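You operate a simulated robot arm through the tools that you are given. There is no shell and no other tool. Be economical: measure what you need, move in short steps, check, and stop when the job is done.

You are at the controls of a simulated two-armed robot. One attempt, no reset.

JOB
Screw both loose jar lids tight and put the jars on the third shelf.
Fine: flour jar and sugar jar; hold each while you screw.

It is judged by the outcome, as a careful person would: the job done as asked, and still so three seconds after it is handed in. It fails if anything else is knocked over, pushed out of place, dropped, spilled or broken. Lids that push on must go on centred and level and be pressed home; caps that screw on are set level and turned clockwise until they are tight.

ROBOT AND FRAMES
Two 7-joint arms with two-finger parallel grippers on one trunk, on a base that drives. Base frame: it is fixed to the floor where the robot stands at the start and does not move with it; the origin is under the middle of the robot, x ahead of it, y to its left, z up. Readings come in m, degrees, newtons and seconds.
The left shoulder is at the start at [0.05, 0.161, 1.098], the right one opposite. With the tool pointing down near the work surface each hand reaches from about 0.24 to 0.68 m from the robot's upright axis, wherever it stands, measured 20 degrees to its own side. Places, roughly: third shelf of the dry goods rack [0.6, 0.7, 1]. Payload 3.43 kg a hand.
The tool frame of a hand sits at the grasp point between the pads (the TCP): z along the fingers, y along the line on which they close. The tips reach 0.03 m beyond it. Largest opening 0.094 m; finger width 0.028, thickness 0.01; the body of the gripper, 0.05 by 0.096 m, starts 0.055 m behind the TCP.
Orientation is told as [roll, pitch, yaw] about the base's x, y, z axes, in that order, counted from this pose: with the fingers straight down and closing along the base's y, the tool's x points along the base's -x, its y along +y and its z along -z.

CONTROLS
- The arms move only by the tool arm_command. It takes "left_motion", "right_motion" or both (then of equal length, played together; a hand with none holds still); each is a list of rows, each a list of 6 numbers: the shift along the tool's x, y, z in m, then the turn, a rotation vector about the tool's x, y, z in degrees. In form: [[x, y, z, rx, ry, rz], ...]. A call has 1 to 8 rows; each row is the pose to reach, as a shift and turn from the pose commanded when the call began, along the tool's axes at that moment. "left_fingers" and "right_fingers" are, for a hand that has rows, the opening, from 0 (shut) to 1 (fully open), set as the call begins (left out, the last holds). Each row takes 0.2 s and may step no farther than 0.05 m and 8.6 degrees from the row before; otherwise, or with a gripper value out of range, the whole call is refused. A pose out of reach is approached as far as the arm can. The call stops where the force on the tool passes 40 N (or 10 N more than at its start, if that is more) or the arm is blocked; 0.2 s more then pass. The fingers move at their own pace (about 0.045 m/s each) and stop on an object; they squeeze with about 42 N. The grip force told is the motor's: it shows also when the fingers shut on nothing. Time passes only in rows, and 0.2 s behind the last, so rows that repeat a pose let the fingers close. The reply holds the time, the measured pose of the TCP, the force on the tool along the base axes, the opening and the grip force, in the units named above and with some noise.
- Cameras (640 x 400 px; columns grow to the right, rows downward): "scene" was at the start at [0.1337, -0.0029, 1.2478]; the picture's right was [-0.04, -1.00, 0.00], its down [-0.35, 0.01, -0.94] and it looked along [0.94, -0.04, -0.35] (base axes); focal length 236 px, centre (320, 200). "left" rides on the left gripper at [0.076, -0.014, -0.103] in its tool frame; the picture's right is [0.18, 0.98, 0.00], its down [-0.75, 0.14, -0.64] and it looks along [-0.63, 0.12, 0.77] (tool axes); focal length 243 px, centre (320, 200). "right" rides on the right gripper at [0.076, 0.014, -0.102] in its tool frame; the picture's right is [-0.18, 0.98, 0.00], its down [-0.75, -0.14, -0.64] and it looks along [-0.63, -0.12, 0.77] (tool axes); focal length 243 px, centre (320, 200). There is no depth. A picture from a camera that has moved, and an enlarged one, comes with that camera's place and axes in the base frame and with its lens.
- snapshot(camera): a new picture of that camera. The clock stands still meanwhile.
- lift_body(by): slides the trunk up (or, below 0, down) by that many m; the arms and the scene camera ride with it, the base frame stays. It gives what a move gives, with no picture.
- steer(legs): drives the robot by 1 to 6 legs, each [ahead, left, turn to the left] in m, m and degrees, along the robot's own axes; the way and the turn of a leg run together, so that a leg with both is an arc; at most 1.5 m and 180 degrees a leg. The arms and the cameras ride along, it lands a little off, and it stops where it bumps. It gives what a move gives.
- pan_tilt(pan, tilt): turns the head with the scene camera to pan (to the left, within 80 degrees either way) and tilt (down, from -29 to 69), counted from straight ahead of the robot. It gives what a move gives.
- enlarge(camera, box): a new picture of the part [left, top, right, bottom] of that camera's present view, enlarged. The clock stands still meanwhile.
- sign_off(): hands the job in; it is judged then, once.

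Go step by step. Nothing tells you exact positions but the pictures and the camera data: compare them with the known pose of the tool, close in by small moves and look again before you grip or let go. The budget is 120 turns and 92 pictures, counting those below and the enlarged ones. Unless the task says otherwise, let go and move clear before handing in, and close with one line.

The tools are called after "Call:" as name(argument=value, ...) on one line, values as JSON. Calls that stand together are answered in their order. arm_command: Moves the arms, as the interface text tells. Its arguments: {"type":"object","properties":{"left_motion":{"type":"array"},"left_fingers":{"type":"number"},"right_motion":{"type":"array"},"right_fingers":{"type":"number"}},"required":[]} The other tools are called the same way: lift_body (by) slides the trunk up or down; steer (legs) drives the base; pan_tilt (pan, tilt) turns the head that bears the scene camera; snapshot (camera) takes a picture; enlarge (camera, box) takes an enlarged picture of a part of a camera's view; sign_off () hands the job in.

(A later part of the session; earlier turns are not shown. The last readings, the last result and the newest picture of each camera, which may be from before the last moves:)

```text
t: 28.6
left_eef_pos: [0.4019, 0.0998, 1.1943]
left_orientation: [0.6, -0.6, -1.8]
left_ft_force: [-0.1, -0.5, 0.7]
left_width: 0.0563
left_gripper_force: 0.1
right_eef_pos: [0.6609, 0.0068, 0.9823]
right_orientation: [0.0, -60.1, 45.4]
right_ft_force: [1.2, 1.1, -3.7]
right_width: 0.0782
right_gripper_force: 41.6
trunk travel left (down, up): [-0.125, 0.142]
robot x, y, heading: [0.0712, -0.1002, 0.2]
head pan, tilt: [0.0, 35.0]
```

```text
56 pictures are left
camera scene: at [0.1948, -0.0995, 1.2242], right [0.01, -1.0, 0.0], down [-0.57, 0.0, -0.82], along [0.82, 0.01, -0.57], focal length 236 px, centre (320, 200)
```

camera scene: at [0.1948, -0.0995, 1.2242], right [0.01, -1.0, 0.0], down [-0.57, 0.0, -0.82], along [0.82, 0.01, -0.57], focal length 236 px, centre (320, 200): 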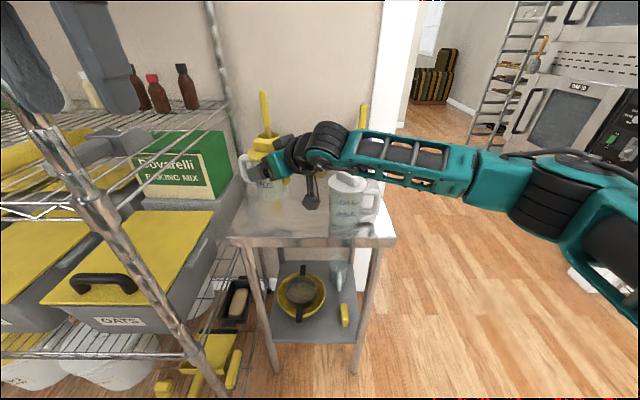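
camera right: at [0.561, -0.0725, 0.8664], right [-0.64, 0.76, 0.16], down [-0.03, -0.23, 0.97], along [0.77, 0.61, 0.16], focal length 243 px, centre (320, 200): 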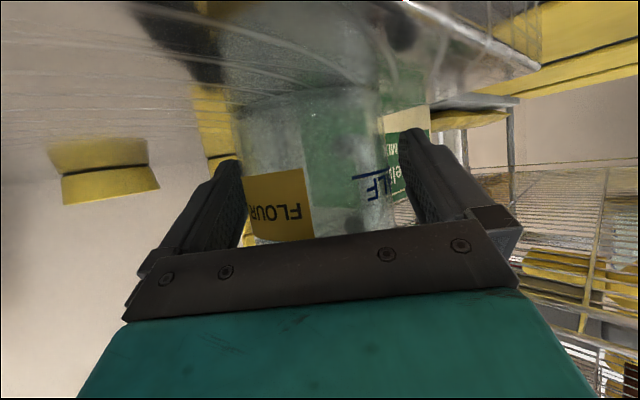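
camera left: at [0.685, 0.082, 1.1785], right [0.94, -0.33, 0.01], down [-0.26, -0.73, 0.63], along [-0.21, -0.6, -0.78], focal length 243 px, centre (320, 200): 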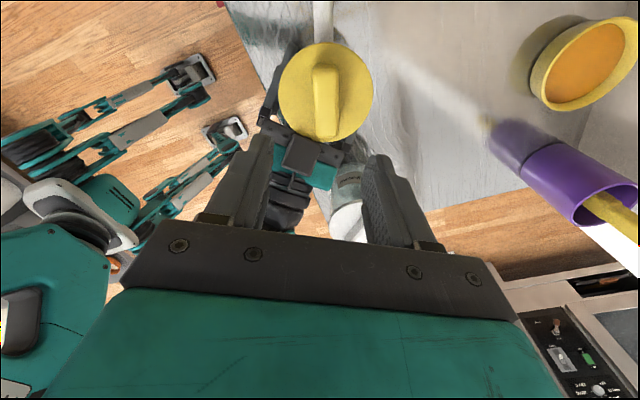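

The flour jar is lifted and held. I'll raise the trunk, back away from the cart and shift left in front of the rack.

Call:
lift_body(by=0.1)

Call:
steer(legs=[[-0.38, 0, 0], [0, 0.65, 0]])

Call:
pan_tilt(pan=0, tilt=20)

Call:
snapshot(camera="scene")

```text
t: 30.0
left_eef_pos: [0.4027, 0.1002, 1.295]
left_orientation: [0.6, -0.6, -2.2]
left_ft_force: [0.3, -0.4, -0.1]
left_width: 0.0564
left_gripper_force: 0.0
right_eef_pos: [0.6619, 0.0079, 1.0813]
right_orientation: [0.1, -60.0, 45.4]
right_ft_force: [-0.2, -0.1, -4.1]
right_width: 0.0785
right_gripper_force: 42.1
trunk travel left (down, up): [-0.225, 0.042]
robot x, y, heading: [0.0662, -0.1056, 0.5]
head pan, tilt: [0.0, 35.0]
```

```text
t: 35.5
left_eef_pos: [0.03, 0.7449, 1.2952]
left_orientation: [0.6, -0.6, -2.2]
left_ft_force: [-0.1, -0.5, 0.2]
left_width: 0.0566
left_gripper_force: 0.2
right_eef_pos: [0.2905, 0.6525, 1.0826]
right_orientation: [0.0, -60.0, 45.2]
right_ft_force: [-0.7, 0.6, -4.2]
right_width: 0.0783
right_gripper_force: 42.4
trunk travel left (down, up): [-0.225, 0.042]
robot x, y, heading: [-0.3104, 0.5443, 0.1]
head pan, tilt: [0.0, 35.0]
```

```text
t: 36.3
left_eef_pos: [0.0307, 0.7446, 1.2954]
left_orientation: [0.8, -0.6, -2.2]
left_ft_force: [0.4, 0.9, 0.8]
left_width: 0.0563
left_gripper_force: 0.1
right_eef_pos: [0.2906, 0.6527, 1.0828]
right_orientation: [0.1, -60.0, 45.2]
right_ft_force: [0.2, -0.5, -3.1]
right_width: 0.0785
right_gripper_force: 42.1
trunk travel left (down, up): [-0.225, 0.042]
robot x, y, heading: [-0.3068, 0.5424, 0.6]
head pan, tilt: [0.0, 20.0]
```

```text
55 pictures are left
camera scene: at [-0.1718, 0.5463, 1.348], right [0.01, -1.0, 0.0], down [-0.34, 0.0, -0.94], along [0.94, 0.01, -0.34], focal length 236 px, centre (320, 200)
```

scene: 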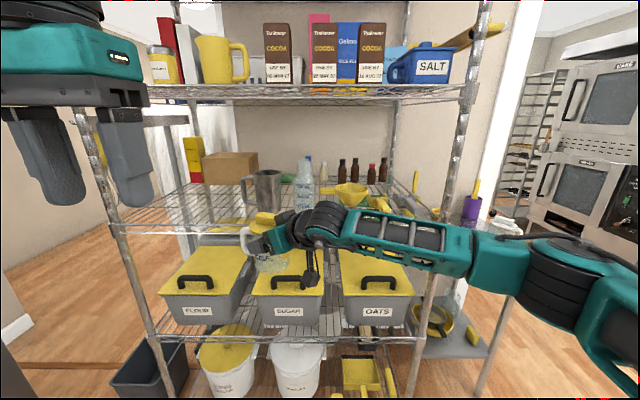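

I'm in front of the rack and the third shelf's front edge crosses the picture at about row 220. I'll zoom in to find free space on it.

Call:
enlarge(camera="scene", box=[100, 130, 300, 255])

Call:
snapshot(camera="left")

```text
3.20 times, centred on (200, 192) of scene
camera zoom: at [-0.1718, 0.5463, 1.348], right [0.01, -1.0, 0.0], down [-0.34, 0.0, -0.94], along [0.94, 0.01, -0.34], focal length 755 px, centre (704, 224)
```

zoom: 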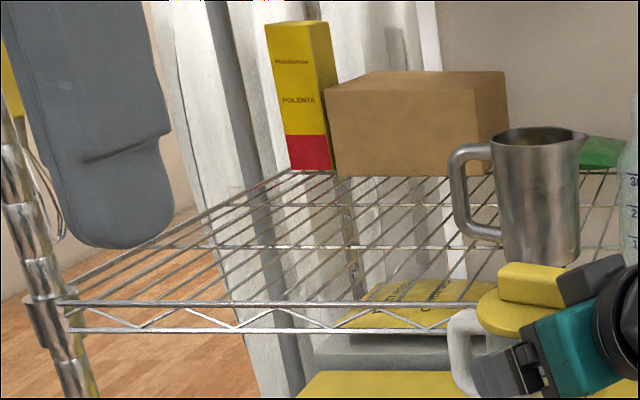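

```text
53 pictures are left
camera left: at [-0.0475, 0.7321, 1.3966], right [-0.15, 0.99, 0.01], down [0.75, 0.11, 0.65], along [0.64, 0.1, -0.76], focal length 243 px, centre (320, 200)
```

left: 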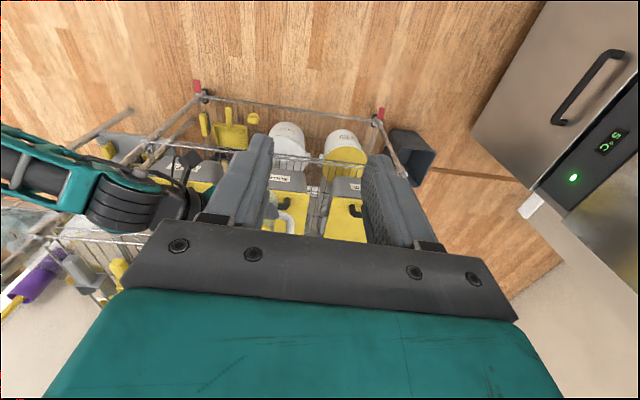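

There is a large free area on the left half of the third shelf, around (0.53, 0.9–1.0). Before shifting further left, I'll check clearance on that side.

Call:
pan_tilt(pan=70, tilt=25)

Call:
snapshot(camera="scene")

```text
t: 37.7
left_eef_pos: [0.0293, 0.7454, 1.295]
left_orientation: [0.8, -0.6, -2.2]
left_ft_force: [1.2, -0.9, 0.0]
left_width: 0.0561
left_gripper_force: 0.1
right_eef_pos: [0.2912, 0.6518, 1.0814]
right_orientation: [0.0, -59.9, 45.2]
right_ft_force: [-0.4, -0.2, -3.9]
right_width: 0.0782
right_gripper_force: 41.6
trunk travel left (down, up): [-0.225, 0.042]
robot x, y, heading: [-0.3071, 0.5493, 0.6]
head pan, tilt: [70.0, 25.0]
```

```text
52 pictures are left
camera scene: at [-0.2339, 0.6325, 1.34], right [0.94, -0.34, 0.0], down [-0.14, -0.4, -0.91], along [0.31, 0.85, -0.42], focal length 236 px, centre (320, 200)
```

scene: 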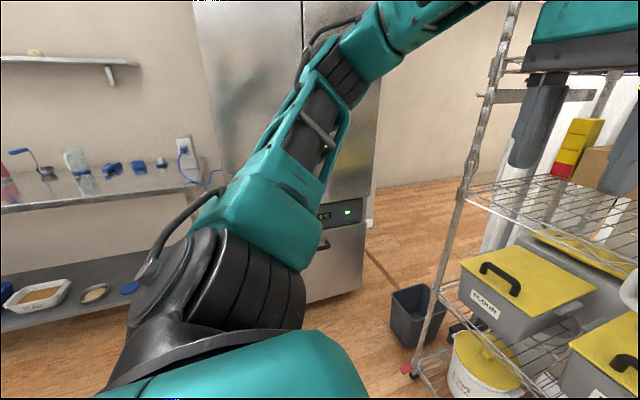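

The left side has ample clearance. I'll raise the jar 6 cm, drive left 0.33 m and look at the shelf again.

Call:
arm_command(right_motion=[[-0.026, 0, -0.015, 0, 0, 0], [-0.052, 0, -0.03, 0, 0, 0]])

Call:
steer(legs=[[0, 0.33, 0]])

Call:
pan_tilt(pan=0, tilt=25)

Call:
snapshot(camera="scene")

```text
t: 38.3
left_eef_pos: [0.0295, 0.7446, 1.295]
left_orientation: [0.7, -0.6, -2.2]
left_ft_force: [0.1, 0.9, 0.2]
left_width: 0.0565
left_gripper_force: 0.1
right_eef_pos: [0.2877, 0.6516, 1.1428]
right_orientation: [0.0, -60.0, 45.2]
right_ft_force: [-0.2, 0.4, -4.1]
right_width: 0.0783
right_gripper_force: 41.7
trunk travel left (down, up): [-0.225, 0.042]
robot x, y, heading: [-0.3056, 0.5444, 0.3]
head pan, tilt: [70.0, 25.0]
```

```text
t: 40.5
left_eef_pos: [0.0247, 1.0786, 1.2953]
left_orientation: [0.6, -0.6, -1.5]
left_ft_force: [0.5, 0.0, 0.7]
left_width: 0.0563
left_gripper_force: 0.0
right_eef_pos: [0.2837, 0.9877, 1.1421]
right_orientation: [0.0, -60.0, 45.7]
right_ft_force: [0.9, 0.0, -4.2]
right_width: 0.0782
right_gripper_force: 42.1
trunk travel left (down, up): [-0.225, 0.042]
robot x, y, heading: [-0.3045, 0.8737, 1.0]
head pan, tilt: [70.0, 25.0]
```

```text
t: 41.9
left_eef_pos: [0.0232, 1.0778, 1.296]
left_orientation: [0.6, -0.6, -1.6]
left_ft_force: [-0.3, 0.7, 0.0]
left_width: 0.0563
left_gripper_force: 0.1
right_eef_pos: [0.2841, 0.9865, 1.1419]
right_orientation: [0.1, -59.9, 45.8]
right_ft_force: [0.4, 0.3, -3.7]
right_width: 0.0784
right_gripper_force: 41.6
trunk travel left (down, up): [-0.225, 0.042]
robot x, y, heading: [-0.3097, 0.8764, 0.9]
head pan, tilt: [0.0, 25.0]
```

```text
51 pictures are left
camera scene: at [-0.1765, 0.8769, 1.34], right [0.02, -1.0, 0.0], down [-0.42, -0.01, -0.91], along [0.91, 0.01, -0.42], focal length 236 px, centre (320, 200)
```

scene: 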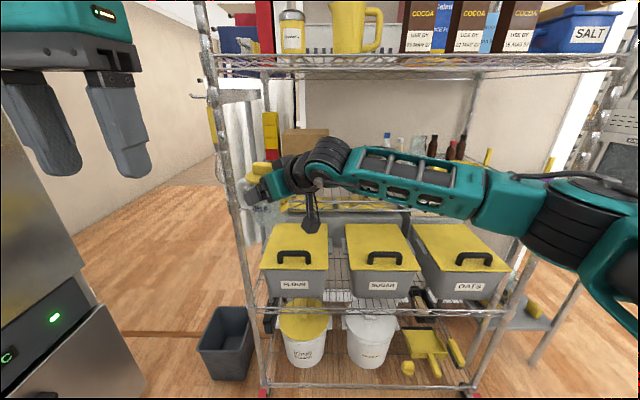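

The jar is in front of the rack, inside the left post, with its bottom about 4 cm above the shelf. I'll drive in 0.2 m with a small shift right and check.

Call:
steer(legs=[[0, -0.035, -0.9], [0.2, 0, 0]])

Call:
snapshot(camera="scene")

Call:
snapshot(camera="right")

Call:
snapshot(camera="left")

```text
t: 43.9
left_eef_pos: [0.2217, 1.0387, 1.2946]
left_orientation: [0.7, -0.6, -2.2]
left_ft_force: [0.8, 1.0, -0.1]
left_width: 0.0567
left_gripper_force: 0.1
right_eef_pos: [0.479, 0.9455, 1.1403]
right_orientation: [0.2, -60.1, 45.2]
right_ft_force: [0.2, 0.0, -3.8]
right_width: 0.0783
right_gripper_force: 41.8
trunk travel left (down, up): [-0.225, 0.042]
robot x, y, heading: [-0.1151, 0.8416, 0.3]
head pan, tilt: [0.0, 25.0]
```

```text
50 pictures are left
camera scene: at [0.0185, 0.8407, 1.3399], right [0.01, -1.0, 0.0], down [-0.42, 0.0, -0.91], along [0.91, 0.01, -0.42], focal length 236 px, centre (320, 200)
```

scene: 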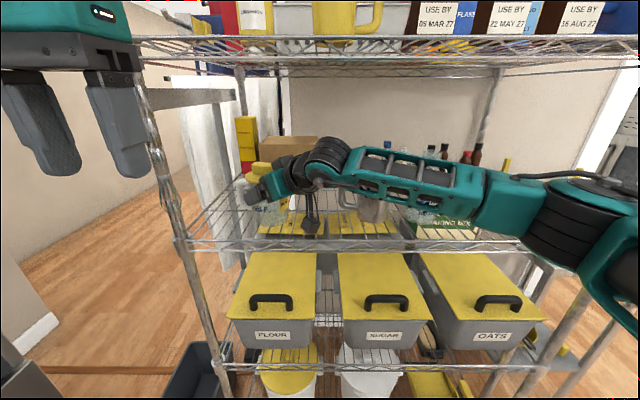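

```text
49 pictures are left
camera right: at [0.3806, 0.8655, 1.1258], right [-0.63, 0.76, 0.16], down [-0.02, -0.23, 0.97], along [0.77, 0.61, 0.16], focal length 243 px, centre (320, 200)
```

right: 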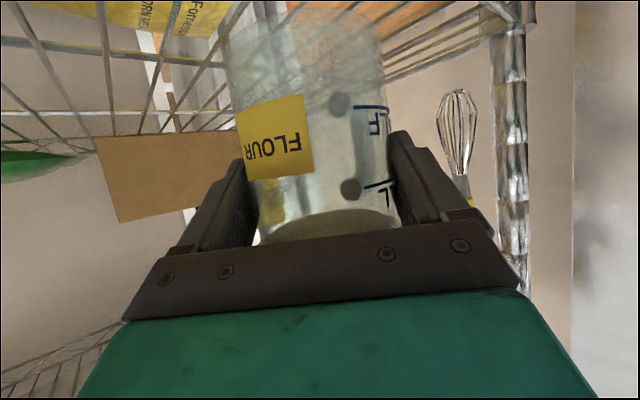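

```text
48 pictures are left
camera left: at [0.1438, 1.0264, 1.3965], right [-0.15, 0.99, 0.01], down [0.75, 0.11, 0.65], along [0.64, 0.1, -0.76], focal length 243 px, centre (320, 200)
```

left: 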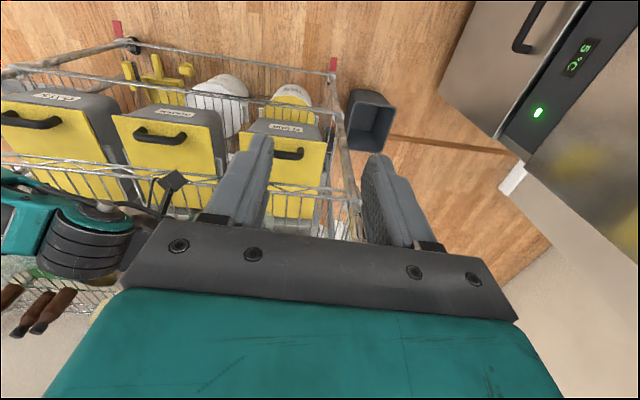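

The shelf top measures about z 1.05 with its front edge near x 0.44, and the jar bottom is at about 1.097. I'll reach 4.5 cm further in, then lower 3.5 cm.

Call:
arm_command(right_motion=[[-0.0079, -0.016, 0.0138, 0, 0, 0], [-0.0158, -0.032, 0.0275, 0, 0, 0], [-0.0058, -0.032, 0.0333, 0, 0, 0], [0.0042, -0.032, 0.0391, 0, 0, 0], [0.0145, -0.032, 0.045, 0, 0, 0]])

Call:
enlarge(camera="scene", box=[170, 130, 370, 255])

Call:
snapshot(camera="right")

```text
t: 45.1
left_eef_pos: [0.2176, 1.0386, 1.2982]
left_orientation: [0.7, -0.8, -2.3]
left_ft_force: [-0.6, 0.1, 0.1]
left_width: 0.0564
left_gripper_force: 0.0
right_eef_pos: [0.5217, 0.9456, 1.1201]
right_orientation: [-0.5, -61.4, 45.7]
right_ft_force: [5.1, -2.2, 34.3]
right_width: 0.0784
right_gripper_force: 42.1
trunk travel left (down, up): [-0.225, 0.042]
robot x, y, heading: [-0.114, 0.8415, 0.7]
head pan, tilt: [0.0, 25.0]
```

```text
3.20 times, centred on (270, 192) of scene
camera zoom: at [0.0144, 0.8397, 1.3413], right [0.01, -1.0, 0.0], down [-0.42, 0.0, -0.91], along [0.91, 0.01, -0.42], focal length 755 px, centre (480, 224)
```

zoom: 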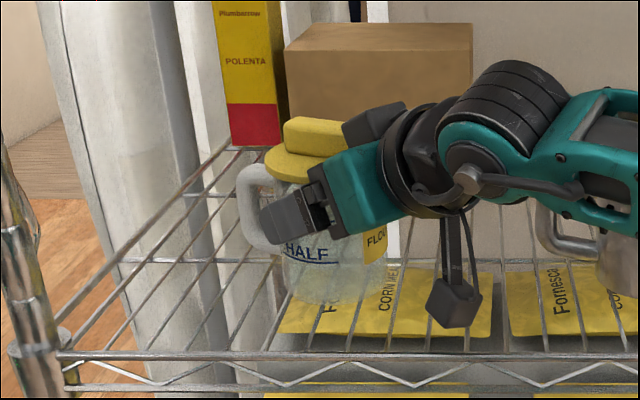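

```text
46 pictures are left
camera right: at [0.4239, 0.8648, 1.1015], right [-0.64, 0.75, 0.16], down [-0.04, -0.24, 0.97], along [0.77, 0.61, 0.19], focal length 243 px, centre (320, 200)
```

right: 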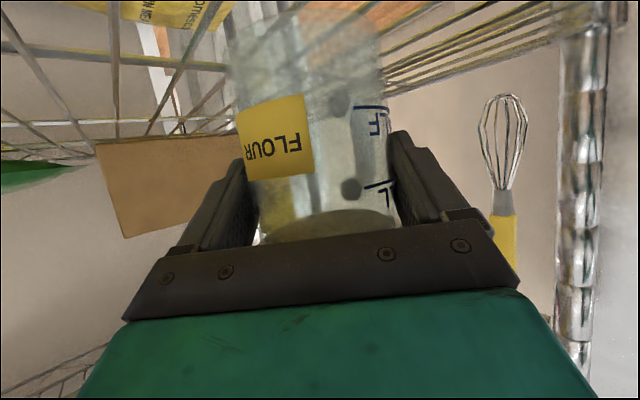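

The jar has touched down: 34 N upward, and the picture shows its base on the wires since it had slipped down a little in the grip. I'll ease the press and then check the contact.

Call:
arm_command(right_motion=[[-0.0052, 0, -0.003, 0, 0, 0], [-0.0104, 0, -0.006, 0, 0, 0]])

Call:
enlarge(camera="scene", box=[220, 160, 320, 225])

```text
t: 45.7
left_eef_pos: [0.2192, 1.0385, 1.2961]
left_orientation: [0.7, -0.8, -2.2]
left_ft_force: [0.4, 1.0, 0.0]
left_width: 0.0564
left_gripper_force: 0.0
right_eef_pos: [0.5234, 0.9461, 1.1201]
right_orientation: [-0.1, -60.3, 45.3]
right_ft_force: [6.6, -0.7, 14.5]
right_width: 0.0785
right_gripper_force: 42.4
trunk travel left (down, up): [-0.225, 0.042]
robot x, y, heading: [-0.1118, 0.8375, 0.4]
head pan, tilt: [0.0, 25.0]
```

```text
6.15 times, centred on (270, 192) of scene
camera zoom: at [0.0164, 0.8401, 1.3399], right [0.01, -1.0, 0.0], down [-0.42, 0.0, -0.91], along [0.91, 0.01, -0.42], focal length 1452 px, centre (628, 246)
```

zoom: 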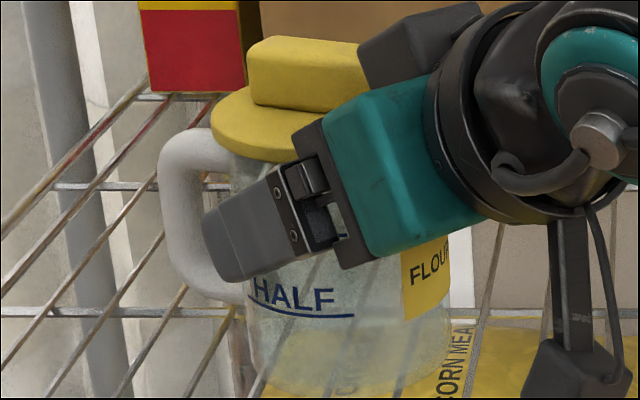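

The base rests on the shelf and the jar is upright. I'll ease off the rest of the press, open the fingers, and then withdraw level along the approach line.

Call:
arm_command(right_motion=[[-0.0026, 0, -0.0015, 0, 0, 0], [-0.0026, 0, -0.0015, 0, 0, 0], [-0.0026, 0, -0.0015, 0, 0, 0]], right_fingers=1)

Call:
enlarge(camera="scene", box=[200, 140, 340, 230])

Call:
snapshot(camera="right")

```text
t: 46.5
left_eef_pos: [0.2198, 1.0402, 1.2956]
left_orientation: [0.7, -0.7, -2.2]
left_ft_force: [-0.1, -0.3, 0.1]
left_width: 0.0565
left_gripper_force: 0.0
right_eef_pos: [0.5242, 0.9458, 1.1235]
right_orientation: [0.1, -60.0, 45.2]
right_ft_force: [-0.4, -0.6, -0.7]
right_width: 0.0939
right_gripper_force: 0.1
trunk travel left (down, up): [-0.225, 0.042]
robot x, y, heading: [-0.1114, 0.8434, 0.3]
head pan, tilt: [0.0, 25.0]
```

```text
4.44 times, centred on (270, 185) of scene
camera zoom: at [0.0173, 0.8405, 1.34], right [0.01, -1.0, 0.0], down [-0.42, 0.0, -0.91], along [0.91, 0.01, -0.42], focal length 1048 px, centre (542, 267)
```

zoom: 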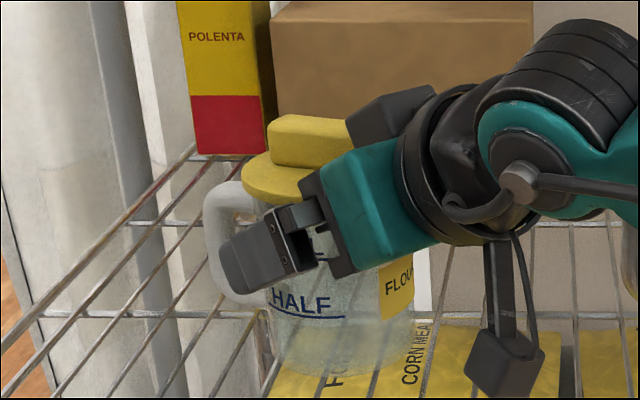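

```text
43 pictures are left
camera right: at [0.4248, 0.8661, 1.1059], right [-0.63, 0.76, 0.16], down [-0.03, -0.23, 0.97], along [0.77, 0.61, 0.16], focal length 243 px, centre (320, 200)
```

right: 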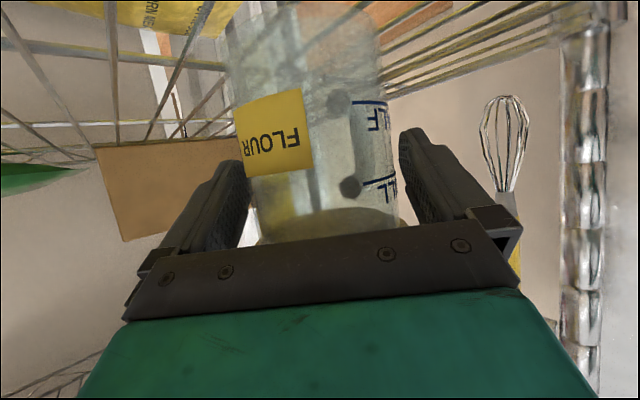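

The jar stands on its own. I'll withdraw level.

Call:
arm_command(right_motion=[[0.005, 0, -0.0087, 0, 0, 0], [0.0125, 0, -0.0217, 0, 0, 0], [0.025, 0, -0.0433, 0, 0, 0], [0.04, 0, -0.0693, 0, 0, 0], [0.055, 0, -0.0953, 0, 0, 0], [0.07, 0, -0.121, 0, 0, 0]])

Call:
enlarge(camera="scene", box=[160, 110, 360, 260])

```text
t: 47.9
left_eef_pos: [0.2203, 1.0381, 1.2965]
left_orientation: [0.7, -0.7, -2.3]
left_ft_force: [-0.7, -0.9, -0.5]
left_width: 0.0564
left_gripper_force: 0.1
right_eef_pos: [0.4271, 0.847, 1.1225]
right_orientation: [-0.1, -60.1, 45.3]
right_ft_force: [0.1, -0.3, -0.3]
right_width: 0.0938
right_gripper_force: 0.0
trunk travel left (down, up): [-0.225, 0.042]
robot x, y, heading: [-0.1155, 0.8379, 0.4]
head pan, tilt: [0.0, 25.0]
```

```text
2.67 times, centred on (260, 185) of scene
camera zoom: at [0.0171, 0.84, 1.3401], right [0.01, -1.0, 0.0], down [-0.42, 0.0, -0.91], along [0.91, 0.01, -0.42], focal length 629 px, centre (480, 240)
```

zoom: 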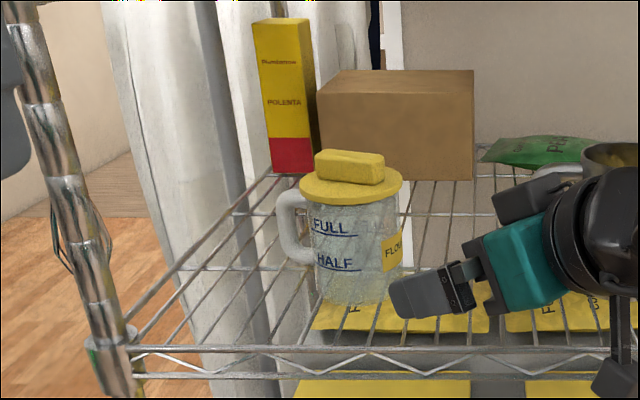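

The flour jar stands level on the third shelf at about (0.52, 0.955). Next I'll back out and reconfigure the hands for the sugar jar, with the left hand holding and the right hand screwing.

Call:
steer(legs=[[-0.28, 0, 0]])

Call:
arm_command(left_motion=[[0, 0, 0, 2.9, -6.2, 5], [0, 0, 0, 5.8, -12.4, 10], [0, 0, 0, 8.7, -18.7, 15.1], [0, 0, 0, 11.6, -24.9, 20.1], [0, 0, 0, 14.5, -31.1, 25.2], [0, 0, 0, 17.4, -37.3, 30.2], [0, 0, 0, 20.3, -43.6, 35.2], [0, 0, 0, 23.2, -49.8, 40.2]], right_motion=[[0.01, -0.008, -0.025, 2.6, 6.3, 4.5], [0.02, -0.015, -0.05, 5.2, 12.6, 9.0], [0.03, -0.022, -0.075, 7.8, 18.9, 13.6], [0.04, -0.03, -0.1, 10.4, 25.2, 18.1], [0.05, -0.035, -0.125, 13.1, 31.5, 22.6], [0.06, -0.035, -0.15, 15.7, 37.9, 27.1], [0.07, -0.035, -0.175, 18.3, 44.2, 31.7], [0.08, -0.035, -0.2, 20.9, 50.5, 36.2]], left_fingers=1)

Call:
steer(legs=[[0, -0.97, 0]])

Call:
lift_body(by=-0.1)

Call:
pan_tilt(pan=0, tilt=30)

Call:
snapshot(camera="scene")

```text
t: 49.9
left_eef_pos: [-0.0678, 1.0373, 1.2964]
left_orientation: [0.6, -0.7, -2.0]
left_ft_force: [-0.6, 0.6, -0.1]
left_width: 0.0562
left_gripper_force: 0.2
right_eef_pos: [0.1382, 0.846, 1.1229]
right_orientation: [0.0, -60.0, 45.3]
right_ft_force: [-0.3, 1.0, -0.4]
right_width: 0.0939
right_gripper_force: 0.1
trunk travel left (down, up): [-0.225, 0.042]
robot x, y, heading: [-0.4068, 0.8398, 0.6]
head pan, tilt: [0.0, 25.0]
```

```text
t: 51.7
left_eef_pos: [-0.0684, 1.0381, 1.2962]
left_orientation: [-2.8, -53.7, -44.8]
left_ft_force: [-0.1, 0.2, -0.4]
left_width: 0.0939
left_gripper_force: 0.1
right_eef_pos: [0.0145, 0.6667, 1.1509]
right_orientation: [2.3, -6.3, 4.9]
right_ft_force: [0.0, 0.2, -0.5]
right_width: 0.0941
right_gripper_force: 0.0
trunk travel left (down, up): [-0.225, 0.042]
robot x, y, heading: [-0.4059, 0.8354, 0.5]
head pan, tilt: [0.0, 25.0]
```

```text
t: 56.8
left_eef_pos: [-0.0705, 0.0575, 1.2949]
left_orientation: [-2.8, -53.6, -46.6]
left_ft_force: [0.1, -0.2, 0.4]
left_width: 0.0942
left_gripper_force: 0.1
right_eef_pos: [0.0006, -0.3153, 1.1507]
right_orientation: [2.5, -6.3, 2.8]
right_ft_force: [-0.1, 0.2, -0.2]
right_width: 0.0939
right_gripper_force: 0.0
trunk travel left (down, up): [-0.225, 0.042]
robot x, y, heading: [-0.4126, -0.1336, -1.6]
head pan, tilt: [0.0, 25.0]
```

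```text
t: 58.1
left_eef_pos: [-0.0699, 0.0579, 1.1959]
left_orientation: [-2.8, -53.7, -46.6]
left_ft_force: [0.4, -0.2, 0.1]
left_width: 0.0941
left_gripper_force: 0.1
right_eef_pos: [-0.0007, -0.3153, 1.0507]
right_orientation: [2.4, -6.4, 2.8]
right_ft_force: [-0.5, -0.7, -0.9]
right_width: 0.0941
right_gripper_force: 0.1
trunk travel left (down, up): [-0.125, 0.142]
robot x, y, heading: [-0.4156, -0.1274, -1.7]
head pan, tilt: [0.0, 25.0]
```

```text
t: 58.7
left_eef_pos: [-0.0704, 0.057, 1.1952]
left_orientation: [-2.8, -53.7, -46.6]
left_ft_force: [0.3, -0.1, 0.3]
left_width: 0.0941
left_gripper_force: 0.0
right_eef_pos: [-0.0006, -0.3159, 1.0517]
right_orientation: [2.4, -6.4, 2.8]
right_ft_force: [-0.3, 0.3, 0.0]
right_width: 0.0939
right_gripper_force: 0.1
trunk travel left (down, up): [-0.125, 0.142]
robot x, y, heading: [-0.4105, -0.1315, -1.8]
head pan, tilt: [0.0, 30.0]
```

```text
41 pictures are left
camera scene: at [-0.2808, -0.1339, 1.2321], right [-0.03, -1.0, 0.0], down [-0.5, 0.01, -0.87], along [0.87, -0.02, -0.5], focal length 236 px, centre (320, 200)
```

scene: 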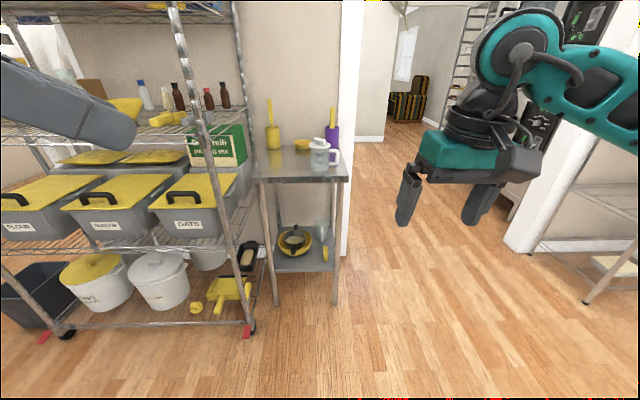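

The view is clear and the sugar jar is untouched. I'll drive back to the cart and finish the hand rotations.

Call:
steer(legs=[[0, 0, 1.8], [0.44, -0.01, 0]])

Call:
arm_command(left_motion=[[0, 0, 0, 2.9, -6.2, 5.1], [0, 0, 0, 2.9, -6.2, 5.1]], right_motion=[[0, 0, 0, 2.6, 6.3, 4.5], [0, 0, 0, 2.6, 6.3, 4.5]])

Call:
enlarge(camera="scene", box=[240, 120, 420, 235])

Call:
snapshot(camera="left")

```text
t: 61.8
left_eef_pos: [0.3616, 0.0545, 1.1954]
left_orientation: [-2.9, -53.6, -45.2]
left_ft_force: [-0.4, -0.8, 0.7]
left_width: 0.094
left_gripper_force: 0.0
right_eef_pos: [0.4413, -0.3176, 1.0507]
right_orientation: [2.5, -6.4, 4.0]
right_ft_force: [-0.2, -0.1, -0.1]
right_width: 0.0938
right_gripper_force: 0.1
trunk travel left (down, up): [-0.125, 0.142]
robot x, y, heading: [0.0198, -0.1433, -0.4]
head pan, tilt: [0.0, 30.0]
```

```text
t: 62.4
left_eef_pos: [0.362, 0.0548, 1.1978]
left_orientation: [2.1, -59.9, -54.8]
left_ft_force: [-0.1, 0.0, 0.7]
left_width: 0.094
left_gripper_force: 0.1
right_eef_pos: [0.44, -0.3156, 1.051]
right_orientation: [0.0, 0.0, -0.5]
right_ft_force: [0.7, 0.1, -0.5]
right_width: 0.0941
right_gripper_force: 0.1
trunk travel left (down, up): [-0.125, 0.142]
robot x, y, heading: [0.0224, -0.1396, -0.5]
head pan, tilt: [0.0, 30.0]
```

```text
3.48 times, centred on (330, 178) of scene
camera zoom: at [0.1547, -0.1417, 1.2321], right [-0.01, -1.0, 0.0], down [-0.5, 0.0, -0.87], along [0.87, -0.01, -0.5], focal length 820 px, centre (285, 278)
```

zoom: 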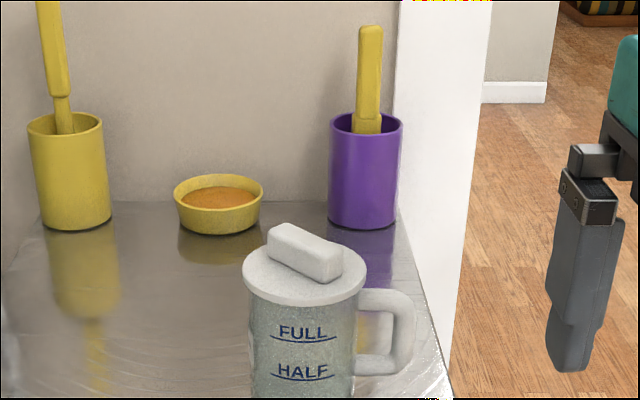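

```text
39 pictures are left
camera left: at [0.274, 0.147, 1.1806], right [0.73, 0.67, -0.14], down [-0.01, 0.22, 0.98], along [0.68, -0.71, 0.16], focal length 243 px, centre (320, 200)
```

left: 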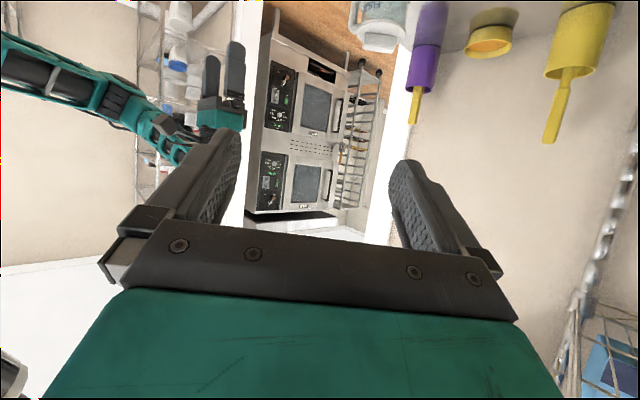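

The sugar jar measures near (0.658, -0.160) and the left hand is in its holding orientation. I'll bring it down toward the pre-grasp point on the jar's front left.

Call:
arm_command(left_motion=[[0.0191, 0.0126, 0.0428, 0, 0, -1.2], [0.0383, 0.0251, 0.0856, 0, 0, -1.2], [0.0574, 0.0377, 0.1284, 0, 0, -1.2], [0.0766, 0.0503, 0.1711, 0, 0, -1.2], [0.0957, 0.0629, 0.2139, 0, 0, -1.2], [0.1149, 0.0754, 0.2567, 0, 0, -1.2], [0.134, 0.088, 0.2995, 0, 0, -1.2], [0.158, 0.1035, 0.34, 0, 0, -1.2]])

Call:
snapshot(camera="left")

Call:
snapshot(camera="scene")

```text
t: 64.2
left_eef_pos: [0.5791, -0.0495, 0.8887]
left_orientation: [0.0, -59.9, -52.3]
left_ft_force: [0.4, -0.2, 0.0]
left_width: 0.0941
left_gripper_force: 0.0
right_eef_pos: [0.4401, -0.3171, 1.0501]
right_orientation: [0.0, -0.1, -0.4]
right_ft_force: [0.1, -0.7, 0.1]
right_width: 0.0939
right_gripper_force: 0.1
trunk travel left (down, up): [-0.125, 0.142]
robot x, y, heading: [0.0217, -0.1429, -0.2]
head pan, tilt: [0.0, 30.0]
```

```text
38 pictures are left
camera left: at [0.4905, 0.0424, 0.8737], right [0.72, 0.67, -0.16], down [0.0, 0.23, 0.97], along [0.69, -0.7, 0.16], focal length 243 px, centre (320, 200)
```

left: 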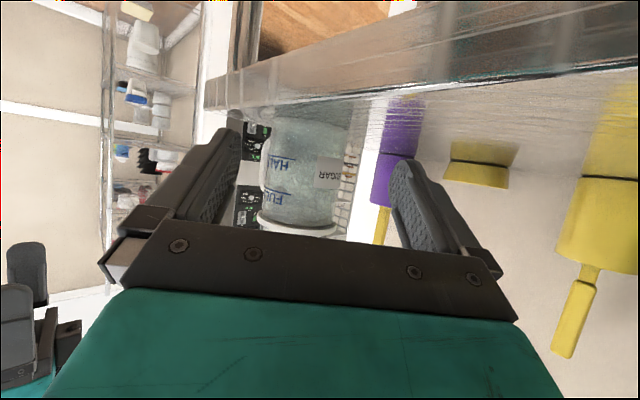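

```text
37 pictures are left
camera scene: at [0.155, -0.1417, 1.2321], right [-0.01, -1.0, 0.0], down [-0.5, 0.0, -0.87], along [0.87, -0.01, -0.5], focal length 236 px, centre (320, 200)
```

scene: 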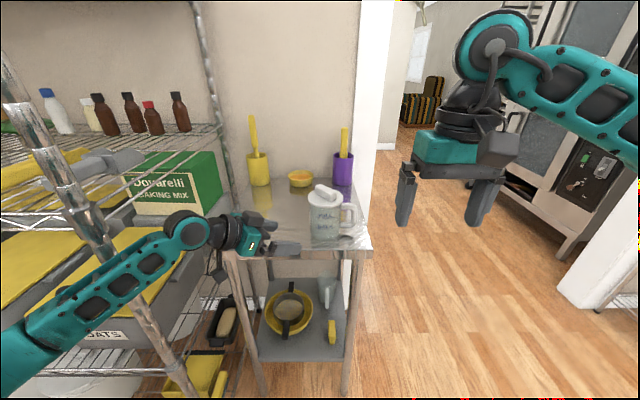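

The left hand is nearly on line with the sugar jar at (0.660, -0.160). I'll correct 3 mm sideways, advance 10 cm and check.

Call:
arm_command(left_motion=[[-0.013, -0.0035, 0.031, 0, 0, 0], [-0.0298, -0.0035, 0.0597, 0, 0, 0], [-0.0465, -0.0035, 0.0886, 0, 0, 0]])

Call:
snapshot(camera="left")

```text
t: 65.0
left_eef_pos: [0.6356, -0.1293, 0.8844]
left_orientation: [-0.1, -59.8, -52.4]
left_ft_force: [-0.3, -0.3, -0.1]
left_width: 0.094
left_gripper_force: 0.1
right_eef_pos: [0.4402, -0.3173, 1.0504]
right_orientation: [0.0, 0.1, -0.4]
right_ft_force: [0.0, -0.1, -0.3]
right_width: 0.0942
right_gripper_force: 0.1
trunk travel left (down, up): [-0.125, 0.142]
robot x, y, heading: [0.0253, -0.1415, -0.4]
head pan, tilt: [0.0, 30.0]
```

```text
36 pictures are left
camera left: at [0.5463, -0.0386, 0.8689], right [0.72, 0.67, -0.16], down [0.0, 0.23, 0.97], along [0.69, -0.7, 0.16], focal length 243 px, centre (320, 200)
```

left: 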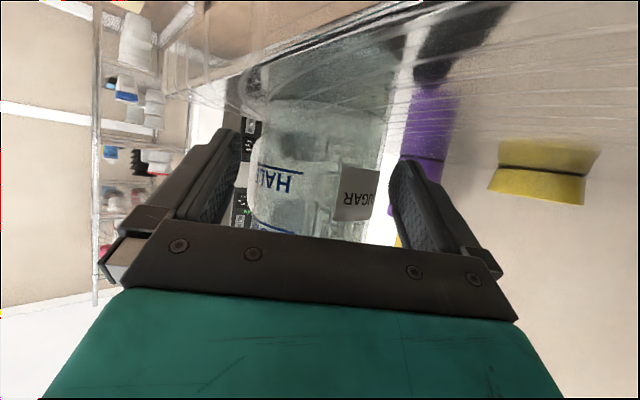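

The jar is centred between the fingers. I'll advance 34 mm and close.

Call:
arm_command(left_motion=[[-0.0085, 0, 0.0147, 0, 0, 0], [-0.017, 0, 0.0294, 0, 0, 0]])

Call:
arm_command(left_motion=[[0, 0, 0, 0, 0, 0], [0, 0, 0, 0, 0, 0], [0, 0, 0, 0, 0, 0]], left_fingers=0)

Call:
snapshot(camera="left")

Call:
enlarge(camera="scene", box=[240, 120, 420, 260])

```text
t: 65.6
left_eef_pos: [0.6571, -0.1587, 0.8874]
left_orientation: [0.2, -60.1, -52.6]
left_ft_force: [-2.6, 3.9, 5.5]
left_width: 0.094
left_gripper_force: 0.0
right_eef_pos: [0.4401, -0.3168, 1.0515]
right_orientation: [0.0, 0.0, -0.4]
right_ft_force: [-0.5, 0.0, 0.3]
right_width: 0.0941
right_gripper_force: 0.0
trunk travel left (down, up): [-0.125, 0.142]
robot x, y, heading: [0.0251, -0.1418, -0.3]
head pan, tilt: [0.0, 30.0]
```

```text
t: 66.4
left_eef_pos: [0.6552, -0.159, 0.8849]
left_orientation: [-0.1, -59.9, -52.3]
left_ft_force: [0.8, 0.7, 0.9]
left_width: 0.0809
left_gripper_force: 42.1
right_eef_pos: [0.4409, -0.3167, 1.0501]
right_orientation: [0.0, 0.2, -0.4]
right_ft_force: [0.5, 0.0, -0.7]
right_width: 0.0939
right_gripper_force: 0.0
trunk travel left (down, up): [-0.125, 0.142]
robot x, y, heading: [0.0216, -0.143, -0.3]
head pan, tilt: [0.0, 30.0]
```

```text
35 pictures are left
camera left: at [0.5673, -0.0681, 0.8706], right [0.72, 0.67, -0.16], down [0.0, 0.23, 0.97], along [0.69, -0.7, 0.16], focal length 243 px, centre (320, 200)
```

left: 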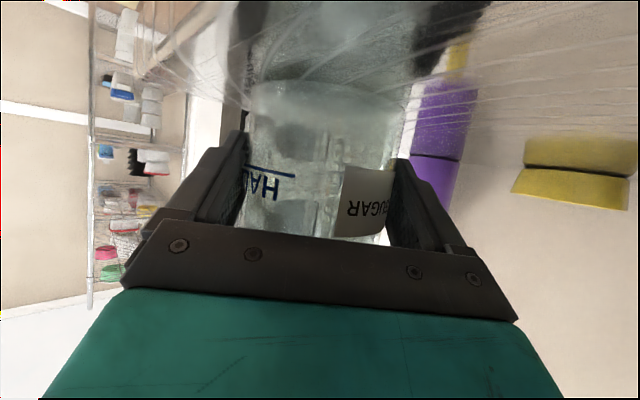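

```text
2.86 times, centred on (330, 190) of scene
camera zoom: at [0.1548, -0.1415, 1.2321], right [-0.01, -1.0, 0.0], down [-0.5, 0.0, -0.87], along [0.87, -0.01, -0.5], focal length 674 px, centre (291, 229)
```

zoom: 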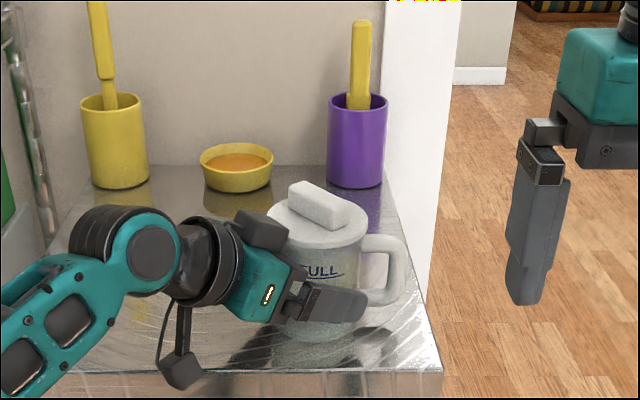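

The sugar jar is held firmly at full diameter (0.081). I'll bring the right hand above its lid.

Call:
arm_command(right_motion=[[-0.0278, 0.0189, -0.01, 0, 0, -5.7], [-0.0556, 0.0378, -0.02, 0, 0, -11.4], [-0.0834, 0.0566, -0.02, 0, 0, -17.1], [-0.1112, 0.0755, -0.02, 0, 0, -22.8], [-0.139, 0.0944, -0.02, 0, 0, -28.5], [-0.1669, 0.1133, -0.02, 0, 0, -34.2], [-0.1947, 0.1321, -0.02, 0, 0, -40], [-0.2225, 0.151, -0.02, 0, 0, -46]], right_fingers=0.55)

Call:
enlarge(camera="right", box=[220, 30, 420, 160])

```text
t: 68.2
left_eef_pos: [0.6562, -0.158, 0.886]
left_orientation: [0.0, -59.9, -52.2]
left_ft_force: [0.5, 0.4, -0.6]
left_width: 0.0808
left_gripper_force: 41.8
right_eef_pos: [0.5633, -0.1739, 1.029]
right_orientation: [0.0, 0.0, 43.5]
right_ft_force: [-0.1, 0.1, 0.3]
right_width: 0.0517
right_gripper_force: 0.0
right hand out of reach, approached as far as the arm can: row 6, 7, 8
trunk travel left (down, up): [-0.125, 0.142]
robot x, y, heading: [0.0248, -0.1401, -0.5]
head pan, tilt: [0.0, 30.0]
```

```text
3.08 times, centred on (320, 95) of right
camera zoom: at [0.4988, -0.217, 1.1298], right [-0.54, 0.84, 0.0], down [0.64, 0.42, 0.64], along [0.54, 0.35, -0.77], focal length 746 px, centre (320, 523)
```

zoom: 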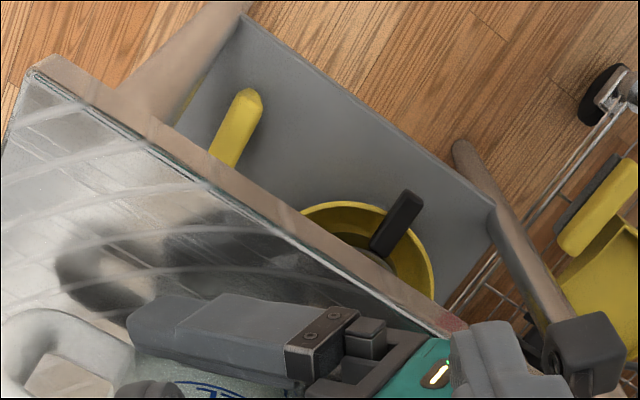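

The right arm falls about 5 cm short of the lid from here. I'll pull the right hand back, lift the held sugar jar 2 cm, drive a little closer and set the jar down nearer to the robot, still held.

Call:
arm_command(right_motion=[[0, 0, -0.03, 0, 0, 0], [0.04, 0.0, -0.04, 0, 0, 0], [0.08, -0.02, -0.04, 0, 0, 0], [0.11, -0.05, -0.04, 0, 0, 0]])

Call:
arm_command(left_motion=[[-0.0087, 0, -0.005, 0, 0, 0], [-0.0173, 0, -0.01, 0, 0, 0], [-0.0173, 0, -0.01, 0, 0, 0]])

Call:
enlarge(camera="scene", box=[200, 120, 420, 260])

```text
t: 69.2
left_eef_pos: [0.6566, -0.1602, 0.8844]
left_orientation: [-0.2, -59.8, -52.4]
left_ft_force: [0.5, -0.7, 0.5]
left_width: 0.081
left_gripper_force: 41.9
right_eef_pos: [0.5197, -0.2868, 1.0747]
right_orientation: [0.0, 0.1, 45.7]
right_ft_force: [0.6, 0.1, 0.4]
right_width: 0.0517
right_gripper_force: 0.1
right hand out of reach, approached as far as the arm can: row 1
trunk travel left (down, up): [-0.125, 0.142]
robot x, y, heading: [0.0215, -0.142, -0.5]
head pan, tilt: [0.0, 30.0]
```

```text
t: 70.0
left_eef_pos: [0.6578, -0.1589, 0.9032]
left_orientation: [-0.1, -60.0, -52.2]
left_ft_force: [0.0, -0.5, -3.4]
left_width: 0.081
left_gripper_force: 41.9
right_eef_pos: [0.5205, -0.2864, 1.0743]
right_orientation: [0.0, 0.0, 45.6]
right_ft_force: [0.2, 0.6, -0.5]
right_width: 0.0516
right_gripper_force: 0.1
trunk travel left (down, up): [-0.125, 0.142]
robot x, y, heading: [0.0225, -0.1452, -0.5]
head pan, tilt: [0.0, 30.0]
```

```text
2.86 times, centred on (310, 190) of scene
camera zoom: at [0.1551, -0.1416, 1.232], right [-0.01, -1.0, 0.0], down [-0.5, 0.0, -0.87], along [0.87, -0.01, -0.5], focal length 674 px, centre (349, 229)
```

zoom: 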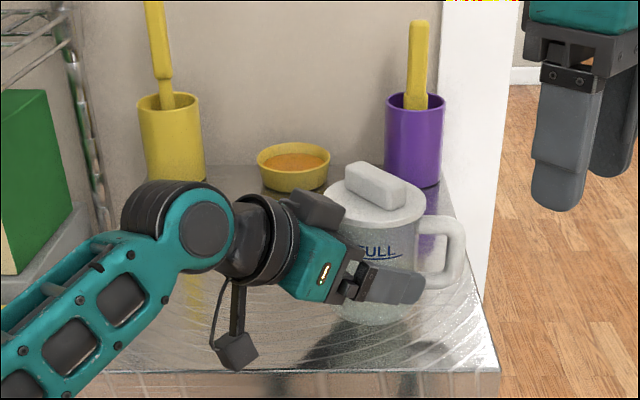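

The jar is lifted and level. I'll drive slightly closer and then bring the jar back toward the robot.

Call:
steer(legs=[[0.045, -0.02, 0]])

Call:
arm_command(left_motion=[[0.005, -0.026, -0.008, 0, 0, 0], [0.0095, -0.0524, -0.0163, 0, 0, 0]])

Call:
enlarge(camera="scene", box=[200, 120, 420, 260])

```text
t: 70.9
left_eef_pos: [0.7018, -0.1795, 0.9032]
left_orientation: [-0.1, -59.8, -52.2]
left_ft_force: [-0.1, 0.8, -4.9]
left_width: 0.081
left_gripper_force: 41.1
right_eef_pos: [0.5661, -0.3059, 1.0745]
right_orientation: [0.1, -0.1, 45.6]
right_ft_force: [0.6, 0.0, -0.3]
right_width: 0.0519
right_gripper_force: 0.0
trunk travel left (down, up): [-0.125, 0.142]
robot x, y, heading: [0.0695, -0.1604, -0.5]
head pan, tilt: [0.0, 30.0]
```

```text
t: 71.5
left_eef_pos: [0.6452, -0.1989, 0.9038]
left_orientation: [-0.1, -60.0, -52.2]
left_ft_force: [0.1, 0.0, -3.4]
left_width: 0.0807
left_gripper_force: 42.1
right_eef_pos: [0.5643, -0.3066, 1.0742]
right_orientation: [0.0, 0.0, 45.7]
right_ft_force: [-0.1, -0.3, 0.0]
right_width: 0.0517
right_gripper_force: 0.1
trunk travel left (down, up): [-0.125, 0.142]
robot x, y, heading: [0.0701, -0.1631, -0.3]
head pan, tilt: [0.0, 30.0]
```

```text
2.86 times, centred on (310, 190) of scene
camera zoom: at [0.1989, -0.1621, 1.2321], right [-0.01, -1.0, 0.0], down [-0.5, 0.0, -0.87], along [0.87, -0.01, -0.5], focal length 674 px, centre (349, 229)
```

zoom: 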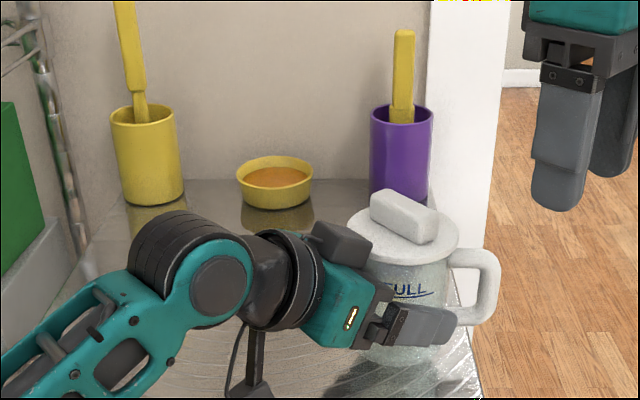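

The jar is at about (0.652, -0.208), well over the cart top. I'll lower it back down onto the surface.

Call:
arm_command(left_motion=[[0.0087, 0, 0.005, 0, 0, 0], [0.0152, 0, 0.0088, 0, 0, 0], [0.0165, 0, 0.0095, 0, 0, 0]])

Call:
arm_command(right_motion=[[-0.014, 0.035, 0, 0, 0, 0], [-0.028, 0.07, 0, 0, 0, 0], [-0.0365, 0.09, 0, 0, 0, 0]])

Call:
snapshot(camera="right")

```text
t: 72.3
left_eef_pos: [0.6477, -0.1976, 0.8842]
left_orientation: [0.0, -59.8, -52.4]
left_ft_force: [-0.7, 1.3, -1.3]
left_width: 0.081
left_gripper_force: 42.1
right_eef_pos: [0.5631, -0.3051, 1.0742]
right_orientation: [0.0, 0.0, 45.5]
right_ft_force: [-0.2, -0.3, 0.7]
right_width: 0.0517
right_gripper_force: 0.0
trunk travel left (down, up): [-0.125, 0.142]
robot x, y, heading: [0.0663, -0.162, -0.4]
head pan, tilt: [0.0, 30.0]
```

```text
t: 73.1
left_eef_pos: [0.6476, -0.1984, 0.8855]
left_orientation: [0.1, -59.9, -52.2]
left_ft_force: [-1.3, 1.0, 0.8]
left_width: 0.0811
left_gripper_force: 41.5
right_eef_pos: [0.5253, -0.2159, 1.076]
right_orientation: [0.0, 0.0, 45.6]
right_ft_force: [0.5, 0.7, 0.1]
right_width: 0.0516
right_gripper_force: 0.0
trunk travel left (down, up): [-0.125, 0.142]
robot x, y, heading: [0.0661, -0.1639, -0.4]
head pan, tilt: [0.0, 30.0]
```

```text
30 pictures are left
camera right: at [0.4624, -0.261, 1.1761], right [-0.57, 0.82, 0.0], down [0.63, 0.44, 0.64], along [0.53, 0.37, -0.77], focal length 243 px, centre (320, 200)
```

right: 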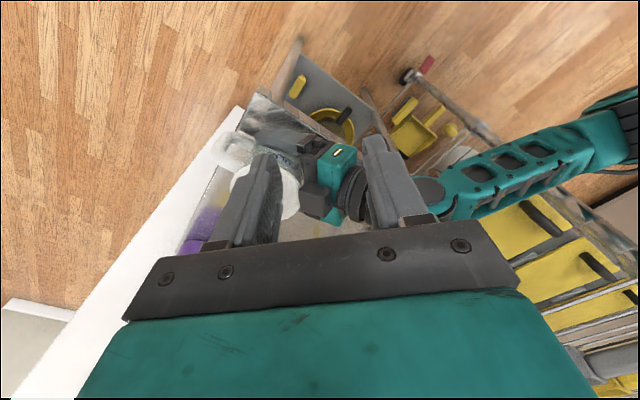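

I mixed up the axes slightly (the tool is yawed 45°), with no harm done. I'll now move the right hand over the lid properly.

Call:
arm_command(right_motion=[[-0.0238, -0.0211, 0, 0, 0, 0], [-0.0477, -0.0422, 0, 0, 0, 0], [-0.0715, -0.0633, 0, 0, 0, 0], [-0.0953, -0.0844, 0.01, 0, 0, 0], [-0.0953, -0.0844, 0.04, 0, 0, 0]])

Call:
snapshot(camera="right")

```text
t: 74.3
left_eef_pos: [0.6478, -0.1991, 0.8855]
left_orientation: [0.0, -59.9, -52.3]
left_ft_force: [-0.6, 0.5, 1.9]
left_width: 0.0809
left_gripper_force: 42.2
right_eef_pos: [0.5966, -0.211, 1.0416]
right_orientation: [0.0, -0.1, 45.6]
right_ft_force: [0.2, -0.4, 0.1]
right_width: 0.0516
right_gripper_force: 0.0
right hand out of reach, approached as far as the arm can: row 3, 4, 5
trunk travel left (down, up): [-0.125, 0.142]
robot x, y, heading: [0.0707, -0.166, -0.6]
head pan, tilt: [0.0, 30.0]
```

```text
29 pictures are left
camera right: at [0.5335, -0.2576, 1.1421], right [-0.57, 0.82, 0.0], down [0.63, 0.44, 0.64], along [0.53, 0.37, -0.77], focal length 243 px, centre (320, 200)
```

right: 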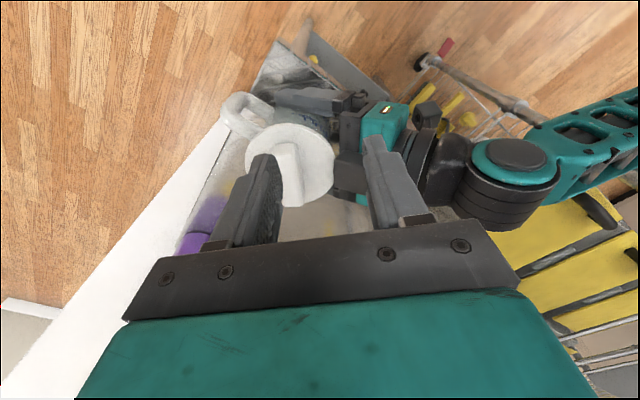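

The right arm again stops about 5 cm short at this yaw. I'll test whether a different wrist yaw extends the reach, by unwinding to about 0° yaw while moving toward the lid at a safe height.

Call:
arm_command(right_motion=[[0, 0, -0.015, 0, 0, 8.4], [-0.007, -0.007, -0.015, 0, 0, 16.8], [-0.014, -0.014, -0.015, 0, 0, 25.2], [-0.022, -0.022, -0.015, 0, 0, 33.6], [-0.03, -0.03, -0.015, 0, 0, 42], [-0.04, -0.037, -0.015, 0, 0, 45]])

Call:
snapshot(camera="scene")

```text
t: 75.7
left_eef_pos: [0.6467, -0.1977, 0.8846]
left_orientation: [0.0, -59.9, -52.3]
left_ft_force: [-1.0, -0.1, 2.3]
left_width: 0.0811
left_gripper_force: 42.0
right_eef_pos: [0.6526, -0.2104, 1.0572]
right_orientation: [0.0, -0.1, 0.6]
right_ft_force: [-0.4, -0.2, -0.2]
right_width: 0.0519
right_gripper_force: 0.1
trunk travel left (down, up): [-0.125, 0.142]
robot x, y, heading: [0.0662, -0.1621, -0.3]
head pan, tilt: [0.0, 30.0]
```

```text
28 pictures are left
camera scene: at [0.1984, -0.1619, 1.2321], right [-0.01, -1.0, 0.0], down [-0.5, 0.0, -0.87], along [0.87, -0.01, -0.5], focal length 236 px, centre (320, 200)
```

scene: 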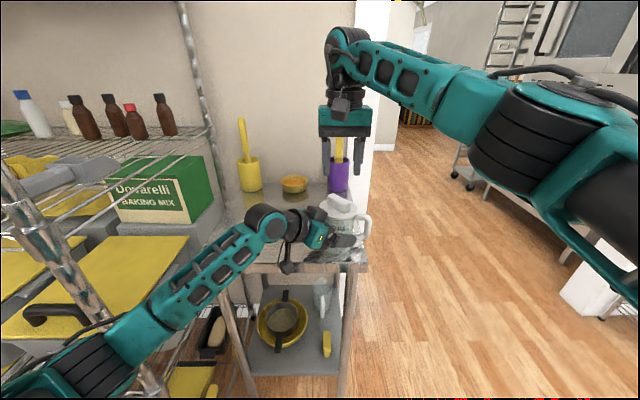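

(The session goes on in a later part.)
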